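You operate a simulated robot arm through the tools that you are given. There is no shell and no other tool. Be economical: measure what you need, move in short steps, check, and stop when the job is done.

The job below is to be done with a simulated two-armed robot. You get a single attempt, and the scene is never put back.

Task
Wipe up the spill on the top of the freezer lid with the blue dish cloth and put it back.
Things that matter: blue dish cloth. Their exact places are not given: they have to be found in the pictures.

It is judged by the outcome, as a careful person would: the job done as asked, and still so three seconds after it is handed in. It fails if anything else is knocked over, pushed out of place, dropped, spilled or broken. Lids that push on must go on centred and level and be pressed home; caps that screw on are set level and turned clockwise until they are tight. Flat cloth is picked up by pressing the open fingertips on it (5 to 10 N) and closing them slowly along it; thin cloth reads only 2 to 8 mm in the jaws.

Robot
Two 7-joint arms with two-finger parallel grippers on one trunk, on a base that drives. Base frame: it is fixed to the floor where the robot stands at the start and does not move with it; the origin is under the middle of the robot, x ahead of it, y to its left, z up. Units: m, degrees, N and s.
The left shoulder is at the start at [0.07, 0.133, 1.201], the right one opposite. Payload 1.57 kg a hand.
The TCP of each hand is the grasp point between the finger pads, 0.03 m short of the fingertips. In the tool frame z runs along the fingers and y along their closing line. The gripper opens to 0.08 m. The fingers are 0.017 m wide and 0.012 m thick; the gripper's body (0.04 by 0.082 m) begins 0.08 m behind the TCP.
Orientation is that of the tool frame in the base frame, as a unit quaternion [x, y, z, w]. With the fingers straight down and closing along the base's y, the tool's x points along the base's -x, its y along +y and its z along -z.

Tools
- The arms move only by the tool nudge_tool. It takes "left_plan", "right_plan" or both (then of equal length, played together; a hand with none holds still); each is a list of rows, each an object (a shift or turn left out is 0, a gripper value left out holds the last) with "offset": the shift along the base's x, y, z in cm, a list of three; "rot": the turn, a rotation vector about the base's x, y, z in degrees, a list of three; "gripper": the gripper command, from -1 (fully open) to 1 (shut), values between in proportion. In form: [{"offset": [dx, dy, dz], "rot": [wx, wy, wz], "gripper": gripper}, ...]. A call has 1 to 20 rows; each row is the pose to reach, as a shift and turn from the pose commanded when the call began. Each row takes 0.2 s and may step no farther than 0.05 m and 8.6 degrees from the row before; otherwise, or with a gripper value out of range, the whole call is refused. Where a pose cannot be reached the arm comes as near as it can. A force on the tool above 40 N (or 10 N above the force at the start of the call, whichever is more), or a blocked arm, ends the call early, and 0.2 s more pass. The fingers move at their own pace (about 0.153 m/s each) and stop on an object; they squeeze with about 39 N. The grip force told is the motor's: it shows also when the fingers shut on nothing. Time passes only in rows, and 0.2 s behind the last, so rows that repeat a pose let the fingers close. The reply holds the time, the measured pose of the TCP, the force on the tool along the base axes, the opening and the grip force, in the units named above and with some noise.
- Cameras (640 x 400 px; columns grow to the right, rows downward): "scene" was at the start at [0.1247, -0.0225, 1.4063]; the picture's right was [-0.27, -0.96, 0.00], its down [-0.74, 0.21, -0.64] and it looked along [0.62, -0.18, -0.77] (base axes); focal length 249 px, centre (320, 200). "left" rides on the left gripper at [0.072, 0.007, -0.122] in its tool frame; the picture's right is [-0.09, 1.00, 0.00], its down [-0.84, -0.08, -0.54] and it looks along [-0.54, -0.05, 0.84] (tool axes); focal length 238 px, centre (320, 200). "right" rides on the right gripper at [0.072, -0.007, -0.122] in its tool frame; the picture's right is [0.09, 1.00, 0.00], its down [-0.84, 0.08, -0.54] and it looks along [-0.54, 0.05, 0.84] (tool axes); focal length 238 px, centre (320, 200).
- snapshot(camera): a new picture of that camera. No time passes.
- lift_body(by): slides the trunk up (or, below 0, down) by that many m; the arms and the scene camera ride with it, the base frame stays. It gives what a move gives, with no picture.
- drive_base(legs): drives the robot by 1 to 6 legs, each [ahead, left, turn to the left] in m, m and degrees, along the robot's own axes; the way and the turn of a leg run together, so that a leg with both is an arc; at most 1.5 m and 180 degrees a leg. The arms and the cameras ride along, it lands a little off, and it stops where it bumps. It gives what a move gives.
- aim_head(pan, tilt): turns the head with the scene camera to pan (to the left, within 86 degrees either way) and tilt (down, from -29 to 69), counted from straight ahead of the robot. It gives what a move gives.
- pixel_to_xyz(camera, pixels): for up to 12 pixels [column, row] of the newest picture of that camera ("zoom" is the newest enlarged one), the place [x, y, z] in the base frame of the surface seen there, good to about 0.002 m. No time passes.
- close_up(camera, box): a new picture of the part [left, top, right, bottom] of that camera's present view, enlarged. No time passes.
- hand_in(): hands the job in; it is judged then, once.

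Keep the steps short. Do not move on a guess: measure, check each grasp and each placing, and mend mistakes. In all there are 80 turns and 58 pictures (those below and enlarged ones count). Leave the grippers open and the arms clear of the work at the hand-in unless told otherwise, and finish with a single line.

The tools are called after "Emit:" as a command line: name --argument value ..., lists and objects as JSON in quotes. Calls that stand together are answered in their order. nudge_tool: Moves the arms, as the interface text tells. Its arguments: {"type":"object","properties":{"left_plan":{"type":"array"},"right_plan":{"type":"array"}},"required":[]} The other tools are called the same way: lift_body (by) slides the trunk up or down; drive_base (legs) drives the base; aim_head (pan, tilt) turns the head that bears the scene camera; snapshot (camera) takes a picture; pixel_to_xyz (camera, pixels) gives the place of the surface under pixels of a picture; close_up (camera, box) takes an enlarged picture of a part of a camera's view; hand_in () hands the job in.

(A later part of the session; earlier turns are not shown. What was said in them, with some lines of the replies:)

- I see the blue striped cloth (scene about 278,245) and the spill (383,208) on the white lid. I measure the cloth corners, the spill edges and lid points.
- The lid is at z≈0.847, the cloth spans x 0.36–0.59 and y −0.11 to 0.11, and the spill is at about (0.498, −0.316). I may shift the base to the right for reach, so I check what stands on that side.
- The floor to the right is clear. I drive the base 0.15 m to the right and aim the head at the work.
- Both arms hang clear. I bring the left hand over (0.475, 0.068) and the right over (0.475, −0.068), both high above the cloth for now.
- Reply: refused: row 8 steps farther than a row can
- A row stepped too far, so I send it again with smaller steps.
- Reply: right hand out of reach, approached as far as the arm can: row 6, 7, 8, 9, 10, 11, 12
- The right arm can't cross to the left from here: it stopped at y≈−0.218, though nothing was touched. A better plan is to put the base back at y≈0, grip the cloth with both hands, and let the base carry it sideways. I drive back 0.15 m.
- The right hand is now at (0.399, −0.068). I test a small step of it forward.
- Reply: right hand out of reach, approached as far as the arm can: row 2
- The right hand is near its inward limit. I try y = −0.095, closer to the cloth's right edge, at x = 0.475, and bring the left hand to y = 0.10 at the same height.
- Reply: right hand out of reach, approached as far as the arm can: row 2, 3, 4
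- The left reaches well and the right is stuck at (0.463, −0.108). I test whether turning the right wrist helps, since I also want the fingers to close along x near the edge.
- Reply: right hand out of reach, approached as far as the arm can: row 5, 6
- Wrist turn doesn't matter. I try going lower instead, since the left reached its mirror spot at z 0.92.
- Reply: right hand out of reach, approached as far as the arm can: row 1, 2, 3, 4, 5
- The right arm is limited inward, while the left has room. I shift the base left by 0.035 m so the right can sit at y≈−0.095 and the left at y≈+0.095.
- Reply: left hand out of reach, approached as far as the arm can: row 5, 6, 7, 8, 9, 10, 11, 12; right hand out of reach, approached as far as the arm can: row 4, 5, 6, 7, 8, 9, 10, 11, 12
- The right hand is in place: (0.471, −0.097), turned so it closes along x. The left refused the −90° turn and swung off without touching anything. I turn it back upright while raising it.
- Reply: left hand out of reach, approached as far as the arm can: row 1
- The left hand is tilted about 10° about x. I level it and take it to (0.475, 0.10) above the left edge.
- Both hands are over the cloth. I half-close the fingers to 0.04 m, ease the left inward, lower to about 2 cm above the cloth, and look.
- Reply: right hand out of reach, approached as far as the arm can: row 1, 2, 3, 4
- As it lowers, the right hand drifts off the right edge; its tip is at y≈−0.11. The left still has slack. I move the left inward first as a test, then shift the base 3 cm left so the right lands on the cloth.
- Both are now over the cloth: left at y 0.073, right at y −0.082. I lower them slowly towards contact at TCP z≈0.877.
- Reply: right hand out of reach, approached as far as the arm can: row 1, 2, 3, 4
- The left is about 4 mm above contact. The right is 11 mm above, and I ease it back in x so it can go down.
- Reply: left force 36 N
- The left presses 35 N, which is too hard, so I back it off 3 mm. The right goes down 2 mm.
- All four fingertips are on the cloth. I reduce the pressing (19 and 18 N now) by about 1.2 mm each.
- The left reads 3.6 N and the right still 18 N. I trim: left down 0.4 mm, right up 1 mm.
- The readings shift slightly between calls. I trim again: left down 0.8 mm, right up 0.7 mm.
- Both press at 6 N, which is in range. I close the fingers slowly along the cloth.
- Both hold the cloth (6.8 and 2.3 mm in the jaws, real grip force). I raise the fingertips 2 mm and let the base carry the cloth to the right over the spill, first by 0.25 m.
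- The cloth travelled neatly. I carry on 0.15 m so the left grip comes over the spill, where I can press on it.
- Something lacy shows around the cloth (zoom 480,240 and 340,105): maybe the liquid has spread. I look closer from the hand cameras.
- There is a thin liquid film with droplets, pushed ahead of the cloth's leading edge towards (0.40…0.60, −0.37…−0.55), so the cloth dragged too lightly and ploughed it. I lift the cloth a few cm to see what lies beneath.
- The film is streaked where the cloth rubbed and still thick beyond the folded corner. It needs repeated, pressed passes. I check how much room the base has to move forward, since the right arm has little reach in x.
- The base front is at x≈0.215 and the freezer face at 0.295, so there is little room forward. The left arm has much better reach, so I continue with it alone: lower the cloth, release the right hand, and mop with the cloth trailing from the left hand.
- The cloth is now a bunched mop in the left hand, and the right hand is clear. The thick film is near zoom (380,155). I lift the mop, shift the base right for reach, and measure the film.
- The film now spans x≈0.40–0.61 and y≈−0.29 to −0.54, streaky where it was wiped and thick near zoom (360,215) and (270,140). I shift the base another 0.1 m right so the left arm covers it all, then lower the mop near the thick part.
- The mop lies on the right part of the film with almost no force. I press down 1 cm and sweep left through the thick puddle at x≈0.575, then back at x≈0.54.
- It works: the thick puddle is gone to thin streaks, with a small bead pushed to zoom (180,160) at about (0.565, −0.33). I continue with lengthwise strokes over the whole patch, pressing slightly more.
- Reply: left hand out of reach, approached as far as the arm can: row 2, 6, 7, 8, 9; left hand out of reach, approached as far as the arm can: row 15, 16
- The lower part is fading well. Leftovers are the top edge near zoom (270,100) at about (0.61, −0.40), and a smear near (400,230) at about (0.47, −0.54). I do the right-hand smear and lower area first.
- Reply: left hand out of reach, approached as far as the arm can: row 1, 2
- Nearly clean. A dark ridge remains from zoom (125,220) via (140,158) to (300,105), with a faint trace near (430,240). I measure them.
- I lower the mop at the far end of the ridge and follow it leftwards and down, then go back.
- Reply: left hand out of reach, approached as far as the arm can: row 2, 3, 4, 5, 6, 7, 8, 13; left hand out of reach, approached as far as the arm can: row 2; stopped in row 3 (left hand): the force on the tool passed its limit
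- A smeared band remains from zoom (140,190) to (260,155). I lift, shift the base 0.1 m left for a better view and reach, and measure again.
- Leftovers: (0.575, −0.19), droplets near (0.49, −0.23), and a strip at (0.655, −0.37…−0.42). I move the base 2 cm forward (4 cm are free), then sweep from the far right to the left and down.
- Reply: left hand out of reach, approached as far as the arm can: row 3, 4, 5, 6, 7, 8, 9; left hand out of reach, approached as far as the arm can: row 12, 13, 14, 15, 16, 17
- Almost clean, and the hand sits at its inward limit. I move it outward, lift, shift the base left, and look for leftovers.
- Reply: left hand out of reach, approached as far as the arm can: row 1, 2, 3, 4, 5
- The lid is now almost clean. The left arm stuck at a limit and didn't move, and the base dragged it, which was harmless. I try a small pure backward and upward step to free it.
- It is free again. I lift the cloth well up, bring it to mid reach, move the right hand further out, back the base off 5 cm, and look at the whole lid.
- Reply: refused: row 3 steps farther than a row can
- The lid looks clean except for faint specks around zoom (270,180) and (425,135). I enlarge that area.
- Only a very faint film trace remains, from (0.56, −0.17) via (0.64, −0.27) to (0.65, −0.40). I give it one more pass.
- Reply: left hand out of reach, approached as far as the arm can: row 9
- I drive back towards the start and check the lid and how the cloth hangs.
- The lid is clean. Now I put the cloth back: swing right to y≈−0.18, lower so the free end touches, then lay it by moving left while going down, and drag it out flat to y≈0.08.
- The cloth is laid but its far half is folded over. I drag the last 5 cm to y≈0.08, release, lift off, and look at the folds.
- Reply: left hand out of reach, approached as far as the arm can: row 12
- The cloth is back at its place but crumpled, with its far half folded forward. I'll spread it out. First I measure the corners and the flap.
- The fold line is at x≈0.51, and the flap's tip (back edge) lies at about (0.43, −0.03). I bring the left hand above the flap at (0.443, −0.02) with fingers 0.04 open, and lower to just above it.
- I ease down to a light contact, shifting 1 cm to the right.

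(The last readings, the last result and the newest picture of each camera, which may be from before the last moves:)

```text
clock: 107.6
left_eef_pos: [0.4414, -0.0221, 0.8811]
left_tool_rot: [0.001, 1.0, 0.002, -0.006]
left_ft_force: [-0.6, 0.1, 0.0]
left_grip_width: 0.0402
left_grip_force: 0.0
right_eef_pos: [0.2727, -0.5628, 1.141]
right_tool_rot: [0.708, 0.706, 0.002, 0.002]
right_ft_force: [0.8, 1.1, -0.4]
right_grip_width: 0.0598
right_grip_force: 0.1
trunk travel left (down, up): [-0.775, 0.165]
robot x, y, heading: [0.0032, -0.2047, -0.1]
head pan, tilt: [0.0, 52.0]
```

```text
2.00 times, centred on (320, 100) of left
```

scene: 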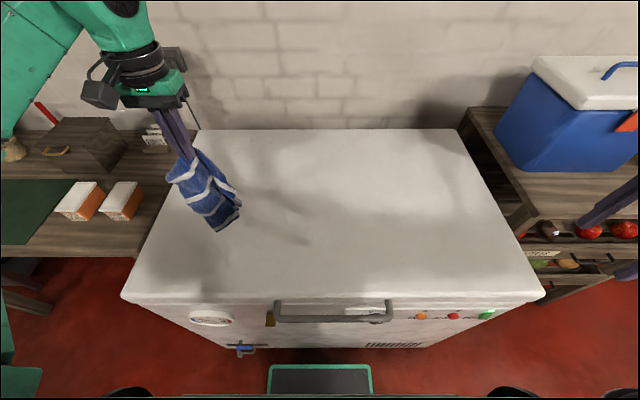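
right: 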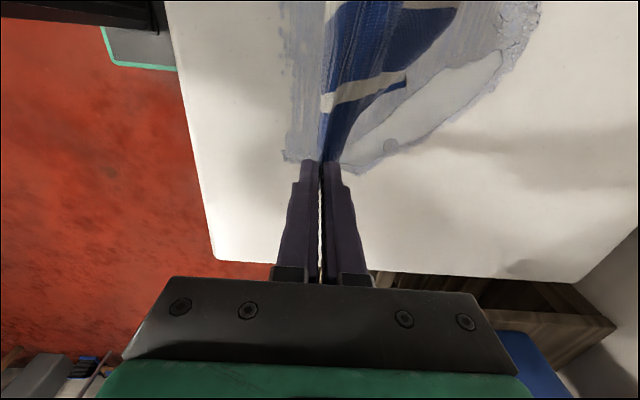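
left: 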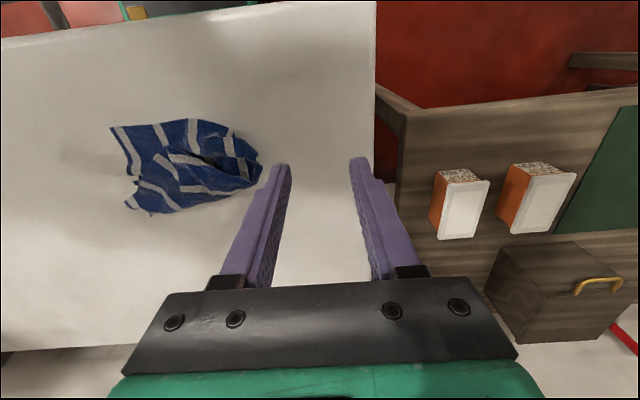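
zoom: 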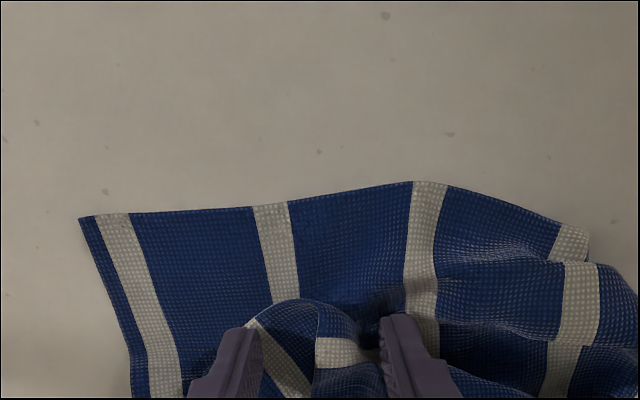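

The fingers straddle the flap's bulge exactly. I close slowly on it here.

Emit:
nudge_tool --left_plan '[{"gripper": 0.15}, {"gripper": 0.3}, {"gripper": 0.45}, {"gripper": 0.6}, {"gripper": 0.75}, {"gripper": 0.9}, {"gripper": 1}, {"gripper": 1}, {"offset": [0.5, 0, 1.5]}, {"offset": [1, 0, 3]}]'

Emit:
close_up --camera "scene" --box '[140, 150, 340, 275]'

```text
clock: 109.8
left_eef_pos: [0.4523, -0.0224, 0.9121]
left_tool_rot: [0.001, 1.0, 0.001, -0.006]
left_ft_force: [0.8, -0.7, 0.2]
left_grip_width: 0.0026
left_grip_force: 24.1
right_eef_pos: [0.2731, -0.563, 1.1425]
right_tool_rot: [0.709, 0.705, 0.001, 0.002]
right_ft_force: [-0.2, 0.3, -0.2]
right_grip_width: 0.06
right_grip_force: 0.0
trunk travel left (down, up): [-0.775, 0.165]
robot x, y, heading: [0.0022, -0.2025, -0.3]
head pan, tilt: [0.0, 52.0]
```

```text
3.20 times, centred on (240, 212) of scene
```

zoom: 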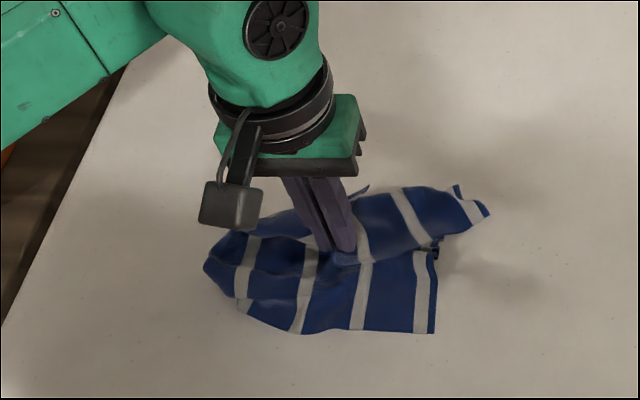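

The flap is held and the lower layer stayed down. I carry it back (+x) over the fold to x≈0.61, lower and release, then look.

Emit:
nudge_tool --left_plan '[{"offset": [2, 0, 1.5]}, {"offset": [4.5, 0, 2]}, {"offset": [7, 0, 2]}, {"offset": [9.5, 0, 1]}, {"offset": [12, 0, -0.5]}, {"offset": [14, 0, -2]}, {"offset": [15.5, 0, -2.6]}, {"offset": [15.5, 0, -2.7], "gripper": 0.5}, {"offset": [15.5, 0, -2.7], "gripper": 0}, {"offset": [15.5, 0, -2.7], "gripper": 0}, {"offset": [15.5, 0, 1]}, {"offset": [15.5, 0, 5]}, {"offset": [14, 2, 9]}, {"offset": [11, 5, 11]}, {"offset": [8, 8, 12]}, {"offset": [4, 11, 12]}, {"offset": [0, 14, 12]}, {"offset": [-3, 17, 12]}]'

Emit:
close_up --camera "scene" --box '[140, 150, 340, 275]'

```text
clock: 113.6
left_eef_pos: [0.4207, 0.1485, 1.0315]
left_tool_rot: [0.001, 1.0, 0.001, -0.006]
left_ft_force: [0.1, 0.8, -0.3]
left_grip_width: 0.0399
left_grip_force: 0.0
left hand out of reach, approached as far as the arm can: row 6, 7, 8, 9, 10, 11, 12, 13
right_eef_pos: [0.2707, -0.5622, 1.1424]
right_tool_rot: [0.709, 0.705, 0.003, 0.001]
right_ft_force: [0.3, 0.7, 0.5]
right_grip_width: 0.0599
right_grip_force: 0.0
trunk travel left (down, up): [-0.775, 0.165]
robot x, y, heading: [0.0034, -0.2032, -0.2]
head pan, tilt: [0.0, 52.0]
```

```text
3.20 times, centred on (240, 212) of scene
```

zoom: 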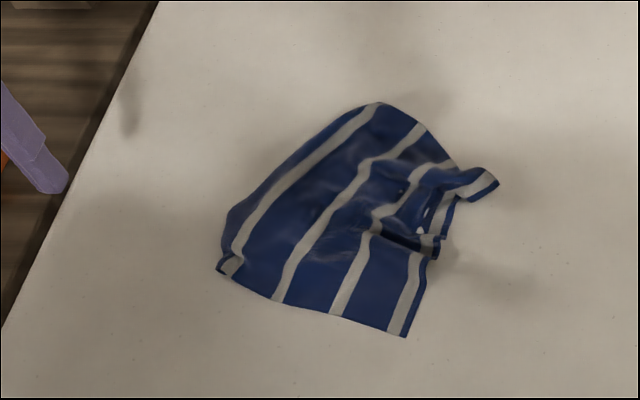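

It unfolded very well: all four corners show and the cloth lies spread, turned about 20°. I measure the corners against the originals.

Emit:
pixel_to_xyz --camera "zoom" --pixels '[[378, 105], [492, 182], [405, 333], [222, 270], [320, 220], [350, 120], [440, 240]]'

```text
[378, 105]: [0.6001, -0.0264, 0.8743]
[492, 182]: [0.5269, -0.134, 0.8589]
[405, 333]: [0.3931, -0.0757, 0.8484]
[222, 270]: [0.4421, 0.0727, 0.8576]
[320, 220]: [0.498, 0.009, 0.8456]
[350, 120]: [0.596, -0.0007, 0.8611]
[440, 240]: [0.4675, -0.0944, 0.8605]
```

The centre is about 4 cm right of the original. I pull the back-left corner (0.60, −0.026) to its old spot near (0.59, 0.10). The base goes 4 cm forward for reach, then the hand goes over the corner.

Emit:
drive_base --legs '[[0.04, 0, 0]]'

Emit:
nudge_tool --left_plan '[{"offset": [3, -4, 0]}, {"offset": [6, -8, 0]}, {"offset": [9, -11.5, 0]}, {"offset": [12, -15, 0]}, {"offset": [12.5, -16, -4]}, {"offset": [12.5, -16, -8]}, {"offset": [12.5, -16, -11]}, {"offset": [12.5, -16, -13.5]}, {"offset": [12.5, -16, -14.6]}, {"offset": [12.5, -16, -14.8]}]'

Emit:
close_up --camera "left" --box '[160, 0, 480, 200]'

```text
clock: 114.5
left_eef_pos: [0.4563, 0.1479, 1.033]
left_tool_rot: [0.001, 1.0, 0.002, -0.004]
left_ft_force: [-0.4, 0.6, -0.4]
left_grip_width: 0.04
left_grip_force: 0.1
right_eef_pos: [0.3066, -0.5628, 1.1435]
right_tool_rot: [0.709, 0.705, 0.004, 0.003]
right_ft_force: [0.6, -0.2, -0.5]
right_grip_width: 0.0599
right_grip_force: 0.1
trunk travel left (down, up): [-0.775, 0.165]
robot x, y, heading: [0.041, -0.2051, -0.1]
head pan, tilt: [0.0, 52.0]
```

```text
clock: 116.7
left_eef_pos: [0.5864, -0.0123, 0.8818]
left_tool_rot: [0.001, 1.0, 0.002, -0.007]
left_ft_force: [0.7, 0.9, 0.6]
left_grip_width: 0.0399
left_grip_force: 0.0
right_eef_pos: [0.3122, -0.5631, 1.1413]
right_tool_rot: [0.709, 0.705, 0.001, 0.001]
right_ft_force: [0.4, -0.5, 0.3]
right_grip_width: 0.0599
right_grip_force: 0.2
trunk travel left (down, up): [-0.775, 0.165]
robot x, y, heading: [0.0425, -0.2005, -0.1]
head pan, tilt: [0.0, 52.0]
```

```text
2.00 times, centred on (320, 100) of left
```

zoom: 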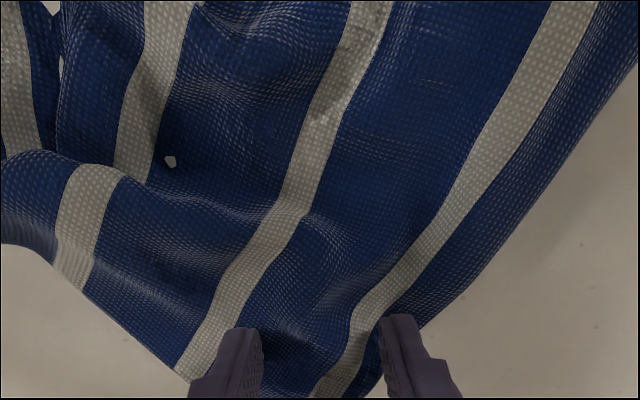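

The back-left corner lies between the fingers. I lower 1 mm, close, lift slightly, and carry it left to y≈0.10.

Emit:
nudge_tool --left_plan '[{"offset": [0, 0, -0.15], "gripper": 0.15}, {"offset": [0, 0, -0.15], "gripper": 0.3}, {"offset": [0, 0, -0.15], "gripper": 0.5}, {"offset": [0, 0, -0.15], "gripper": 0.7}, {"offset": [0, 0, -0.15], "gripper": 0.9}, {"offset": [0, 0, -0.15], "gripper": 1}, {"offset": [0, 0, -0.15], "gripper": 1}, {"offset": [0, 0, 1.5]}, {"offset": [0, 2.5, 2]}, {"offset": [0, 5, 2]}, {"offset": [0, 7.5, 2]}, {"offset": [-0.5, 9.5, 1.5]}, {"offset": [-0.5, 11, 0.5]}]'

Emit:
close_up --camera "scene" --box '[130, 150, 330, 275]'

```text
clock: 119.5
left_eef_pos: [0.5796, 0.0817, 0.8988]
left_tool_rot: [0.0, 1.0, 0.002, -0.005]
left_ft_force: [0.3, 0.1, -0.7]
left_grip_width: 0.0028
left_grip_force: 23.9
left hand out of reach, approached as far as the arm can: row 13
right_eef_pos: [0.3118, -0.5643, 1.1413]
right_tool_rot: [0.709, 0.705, 0.001, 0.002]
right_ft_force: [-1.3, 1.0, 0.2]
right_grip_width: 0.06
right_grip_force: 0.1
trunk travel left (down, up): [-0.775, 0.165]
robot x, y, heading: [0.0406, -0.2009, -0.5]
head pan, tilt: [0.0, 52.0]
```

```text
3.20 times, centred on (230, 212) of scene
```

zoom: 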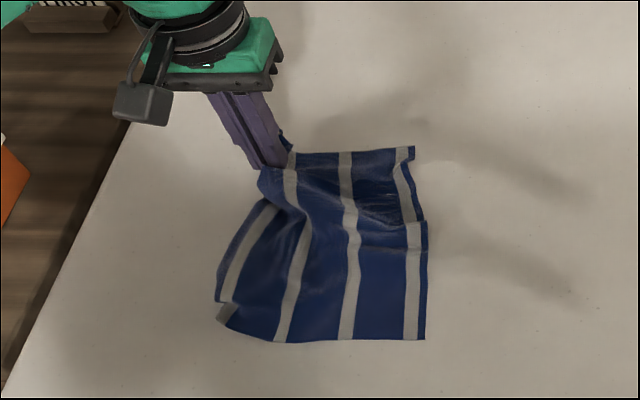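

Excellent, it is nearly square with the freezer again. I nudge the base 2 cm left to pull it taut, then lower and release.

Emit:
drive_base --legs '[[0, 0.025, 0]]'

Emit:
nudge_tool --left_plan '[{"offset": [0, 0, -0.8]}, {"offset": [0, 0, -1.5]}, {"offset": [0, 0, -1.5], "gripper": 0.5}, {"offset": [0, 0, -1.5], "gripper": 0}, {"offset": [0, 0, -1.5], "gripper": 0}, {"offset": [0, 0, 2]}, {"offset": [0, 0, 6]}, {"offset": [-2, 0, 10]}, {"offset": [-5, 1, 13]}, {"offset": [-9, 3, 13]}, {"offset": [-13, 5, 13]}]'

Emit:
close_up --camera "scene" --box '[130, 150, 330, 275]'

Emit:
pixel_to_xyz --camera "zoom" --pixels '[[320, 240], [410, 335], [405, 155], [230, 310], [250, 170]]'

```text
clock: 120.3
left_eef_pos: [0.5803, 0.1019, 0.901]
left_tool_rot: [0.001, 1.0, 0.005, -0.006]
left_ft_force: [-1.0, -1.9, 0.1]
left_grip_width: 0.0029
left_grip_force: 24.2
right_eef_pos: [0.312, -0.5452, 1.1399]
right_tool_rot: [0.709, 0.706, 0.003, -0.001]
right_ft_force: [0.0, -0.2, -0.1]
right_grip_width: 0.06
right_grip_force: 0.0
trunk travel left (down, up): [-0.775, 0.165]
robot x, y, heading: [0.0376, -0.177, -0.2]
head pan, tilt: [0.0, 52.0]
```

```text
clock: 122.7
left_eef_pos: [0.4486, 0.1561, 1.0287]
left_tool_rot: [0.0, 1.0, 0.001, -0.004]
left_ft_force: [-0.9, 0.9, 0.2]
left_grip_width: 0.0402
left_grip_force: 0.0
left hand out of reach, approached as far as the arm can: row 2
right_eef_pos: [0.3105, -0.5376, 1.1421]
right_tool_rot: [0.709, 0.705, 0.001, 0.003]
right_ft_force: [-0.6, 0.2, -0.1]
right_grip_width: 0.0601
right_grip_force: 0.1
trunk travel left (down, up): [-0.775, 0.165]
robot x, y, heading: [0.0411, -0.1766, -0.4]
head pan, tilt: [0.0, 52.0]
```

```text
3.20 times, centred on (230, 212) of scene
```

zoom: 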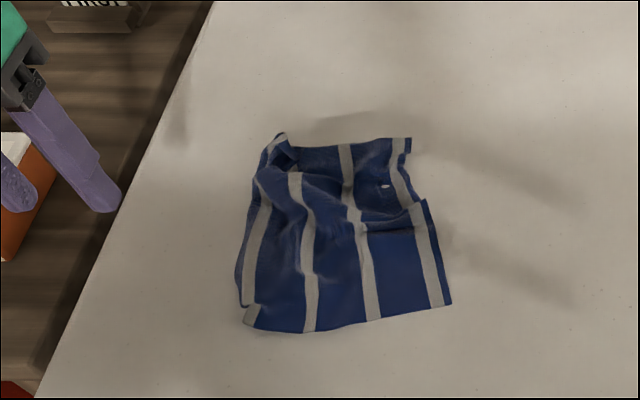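

```text
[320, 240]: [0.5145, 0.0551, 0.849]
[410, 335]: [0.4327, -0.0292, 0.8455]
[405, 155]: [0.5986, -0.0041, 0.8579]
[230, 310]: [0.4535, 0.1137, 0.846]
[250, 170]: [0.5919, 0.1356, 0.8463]
```

It lies spread and unfolded, but its centre is about 5 cm further back and 3 cm left of the original. I'll pull the front-right corner towards its old place (0.365, −0.11), and measure it first.

Emit:
pixel_to_xyz --camera "zoom" --pixels '[[445, 300], [425, 285], [405, 270], [250, 318], [300, 328], [410, 143], [280, 140], [430, 210]]'

Emit:
drive_base --legs '[[-0.04, 0, 0]]'

```text
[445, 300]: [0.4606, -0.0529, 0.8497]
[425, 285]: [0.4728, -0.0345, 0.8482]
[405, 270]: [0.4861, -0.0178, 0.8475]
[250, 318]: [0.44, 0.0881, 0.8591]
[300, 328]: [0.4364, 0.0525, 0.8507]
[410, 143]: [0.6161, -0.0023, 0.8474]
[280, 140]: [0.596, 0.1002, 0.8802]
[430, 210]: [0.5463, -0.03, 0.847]
```

```text
clock: 123.5
left_eef_pos: [0.4164, 0.1545, 1.0251]
left_tool_rot: [0.0, 1.0, 0.002, -0.008]
left_ft_force: [0.8, 0.1, -0.4]
left_grip_width: 0.04
left_grip_force: 0.1
right_eef_pos: [0.2793, -0.5391, 1.1401]
right_tool_rot: [0.709, 0.705, 0.0, -0.001]
right_ft_force: [-0.1, -0.5, 0.1]
right_grip_width: 0.06
right_grip_force: 0.1
trunk travel left (down, up): [-0.775, 0.165]
robot x, y, heading: [0.0004, -0.1753, -0.1]
head pan, tilt: [0.0, 52.0]
```

I move over (0.472, −0.03) near that corner and lower to contact.

Emit:
nudge_tool --left_plan '[{"offset": [1.5, -4.5, 0]}, {"offset": [3, -9, 0]}, {"offset": [4.5, -13.5, 0]}, {"offset": [5.5, -18, 0]}, {"offset": [5.5, -18.5, -4]}, {"offset": [5.5, -18.5, -8]}, {"offset": [5.5, -18.5, -12]}, {"offset": [5.5, -18.5, -14]}, {"offset": [5.5, -18.5, -14.6]}, {"offset": [5.5, -18.5, -14.6]}]'

```text
clock: 125.7
left_eef_pos: [0.4664, -0.0298, 0.8829]
left_tool_rot: [0.001, 1.0, 0.002, -0.006]
left_ft_force: [-0.5, -0.2, 0.1]
left_grip_width: 0.0399
left_grip_force: 0.0
right_eef_pos: [0.2724, -0.5402, 1.1405]
right_tool_rot: [0.709, 0.705, 0.001, 0.001]
right_ft_force: [-1.0, -1.0, -0.1]
right_grip_width: 0.0596
right_grip_force: 0.1
trunk travel left (down, up): [-0.775, 0.165]
robot x, y, heading: [0.0032, -0.1758, 0.0]
head pan, tilt: [0.0, 52.0]
```

No contact yet, so I go down about 4.5 mm more.

Emit:
nudge_tool --left_plan '[{"offset": [0, 0, -0.2]}, {"offset": [0, 0, -0.35]}, {"offset": [0, 0, -0.45]}]'

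```text
clock: 126.5
left_eef_pos: [0.4647, -0.0284, 0.88]
left_tool_rot: [0.0, 1.0, 0.002, -0.003]
left_ft_force: [1.3, 0.3, 13.8]
left_grip_width: 0.0389
left_grip_force: 0.1
right_eef_pos: [0.2718, -0.5394, 1.1418]
right_tool_rot: [0.709, 0.705, 0.003, 0.002]
right_ft_force: [0.6, 0.2, -0.8]
right_grip_width: 0.0601
right_grip_force: 0.0
trunk travel left (down, up): [-0.775, 0.165]
robot x, y, heading: [0.0026, -0.1791, -0.2]
head pan, tilt: [0.0, 52.0]
```

I ease off 0.5 mm, close slowly, lift slightly and pull to the front right: −8.5 cm in x and −5.5 cm in y. Then I lower, release and rise.

Emit:
nudge_tool --left_plan '[{"offset": [0, 0, 0.05], "gripper": 0.15}, {"offset": [0, 0, 0.05], "gripper": 0.3}, {"offset": [0, 0, 0.05], "gripper": 0.45}, {"offset": [0, 0, 0.05], "gripper": 0.6}, {"offset": [0, 0, 0.05], "gripper": 0.75}, {"offset": [0, 0, 0.05], "gripper": 0.9}, {"offset": [0, 0, 0.05], "gripper": 1}, {"offset": [0, 0, 0.05], "gripper": 1}, {"offset": [0, 0, 1]}, {"offset": [-2, -1.3, 1.2]}, {"offset": [-4, -2.6, 1.2]}, {"offset": [-6, -3.9, 1.2]}, {"offset": [-8.5, -5.5, 1]}, {"offset": [-8.5, -5.5, 0.4]}]'

Emit:
close_up --camera "scene" --box '[140, 160, 340, 285]'

```text
clock: 129.5
left_eef_pos: [0.3806, -0.0841, 0.8817]
left_tool_rot: [0.0, 1.0, 0.002, -0.005]
left_ft_force: [0.3, 0.2, 0.5]
left_grip_width: 0.0028
left_grip_force: 24.0
right_eef_pos: [0.2734, -0.5386, 1.1416]
right_tool_rot: [0.709, 0.706, 0.001, 0.001]
right_ft_force: [0.1, 0.8, -0.1]
right_grip_width: 0.0599
right_grip_force: 0.1
trunk travel left (down, up): [-0.775, 0.165]
robot x, y, heading: [-0.0022, -0.1795, -0.4]
head pan, tilt: [0.0, 52.0]
```

```text
3.20 times, centred on (240, 222) of scene
```

zoom: 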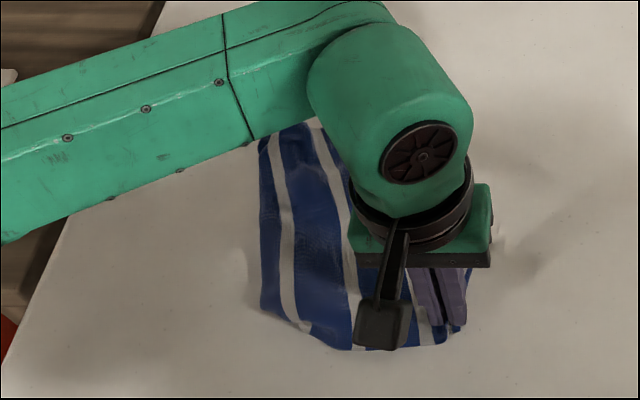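

The corner moved. I release, rise straight up, retreat to the left, and check.

Emit:
nudge_tool --left_plan '[{"gripper": 0.5}, {"gripper": 0}, {"gripper": 0}, {"offset": [0, 0, 3]}, {"offset": [0, 0, 7]}, {"offset": [0, 0, 11]}, {"offset": [0, 1, 15]}, {"offset": [0, 5, 16]}, {"offset": [0, 9, 16]}, {"offset": [0, 13, 16]}, {"offset": [0, 17, 16]}, {"offset": [0, 21, 16]}, {"offset": [0, 25, 16]}]'

Emit:
close_up --camera "scene" --box '[140, 140, 380, 290]'

Emit:
pixel_to_xyz --camera "zoom" --pixels '[[240, 130], [330, 130], [380, 290], [225, 280], [300, 210], [400, 220]]'

```text
clock: 132.3
left_eef_pos: [0.3802, 0.1673, 1.0419]
left_tool_rot: [0.001, 1.0, 0.002, -0.004]
left_ft_force: [0.6, -0.3, -0.7]
left_grip_width: 0.0401
left_grip_force: 0.2
right_eef_pos: [0.2728, -0.5379, 1.1425]
right_tool_rot: [0.709, 0.705, 0.0, 0.002]
right_ft_force: [-0.3, 0.0, 0.2]
right_grip_width: 0.0599
right_grip_force: 0.1
trunk travel left (down, up): [-0.775, 0.165]
robot x, y, heading: [0.0001, -0.1786, -0.1]
head pan, tilt: [0.0, 52.0]
```

```text
2.67 times, centred on (260, 215) of scene
```

zoom: 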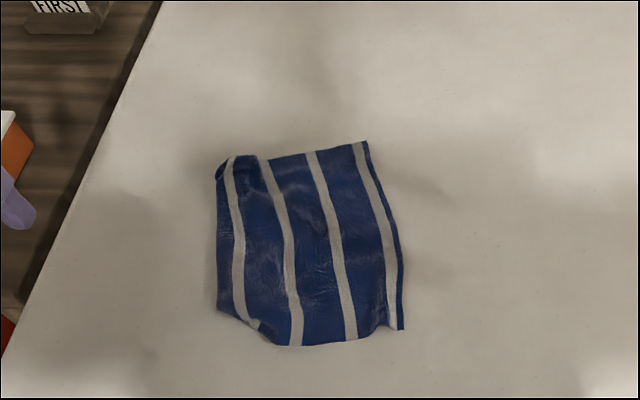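

```text
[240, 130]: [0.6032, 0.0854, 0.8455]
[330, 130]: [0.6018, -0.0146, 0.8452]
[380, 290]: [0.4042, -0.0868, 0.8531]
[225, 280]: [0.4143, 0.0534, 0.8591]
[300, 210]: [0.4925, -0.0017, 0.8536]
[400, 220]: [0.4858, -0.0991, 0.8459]
```

The cloth lies spread again at its old place (x≈0.37–0.59, y≈−0.10 to 0.09). I open both grippers fully, raise the arms clear, and take a last look at the lid.

Emit:
nudge_tool --left_plan '[{"offset": [-2, 1, 2], "gripper": -1}, {"offset": [-4, 2, 4], "gripper": -1}, {"offset": [-4, 3, 6], "gripper": -1}]' --right_plan '[{"gripper": -1}, {"gripper": -1}, {"gripper": -1}]'

Emit:
close_up --camera "scene" --box '[100, 110, 560, 397]'

Emit:
close_up --camera "scene" --box '[270, 130, 470, 255]'

```text
clock: 133.1
left_eef_pos: [0.3406, 0.1951, 1.1031]
left_tool_rot: [0.001, 1.0, 0.002, -0.006]
left_ft_force: [-1.2, 0.2, -0.6]
left_grip_width: 0.0801
left_grip_force: 0.1
right_eef_pos: [0.2735, -0.5397, 1.1415]
right_tool_rot: [0.709, 0.705, 0.001, 0.001]
right_ft_force: [-0.5, 0.2, -0.3]
right_grip_width: 0.0801
right_grip_force: 0.2
trunk travel left (down, up): [-0.775, 0.165]
robot x, y, heading: [0.0037, -0.1749, -0.1]
head pan, tilt: [0.0, 52.0]
```

```text
1.39 times, centred on (330, 254) of scene
```

zoom: 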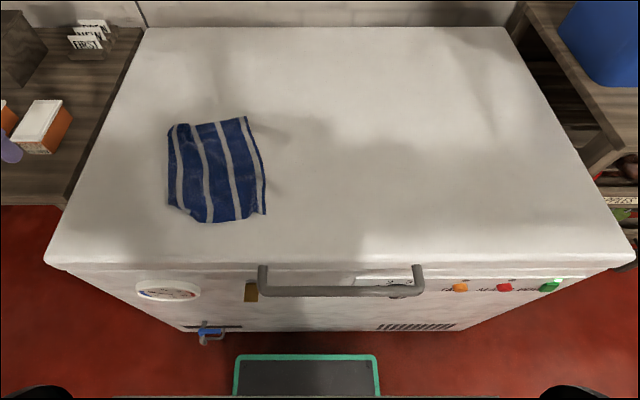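

```text
3.20 times, centred on (370, 192) of scene
```

zoom: 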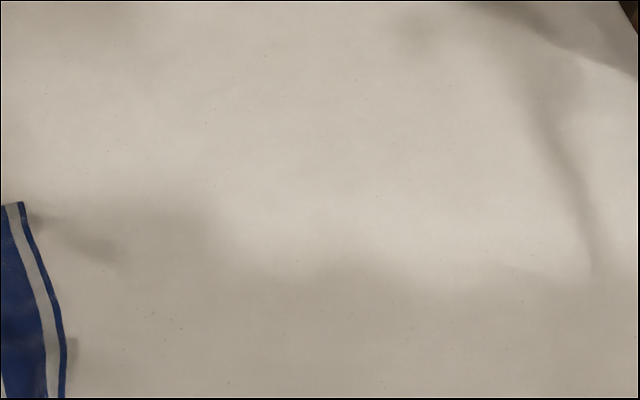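

The lid is clean, the cloth is back in its place, and the arms are clear with the grippers open. I hand in.

Emit:
hand_in

```text
The job is handed in.
```

The spill on the freezer lid is wiped up, with no trace left in the last pictures, and the blue dish cloth lies spread out, slightly creased, within a few centimetres of where it was.
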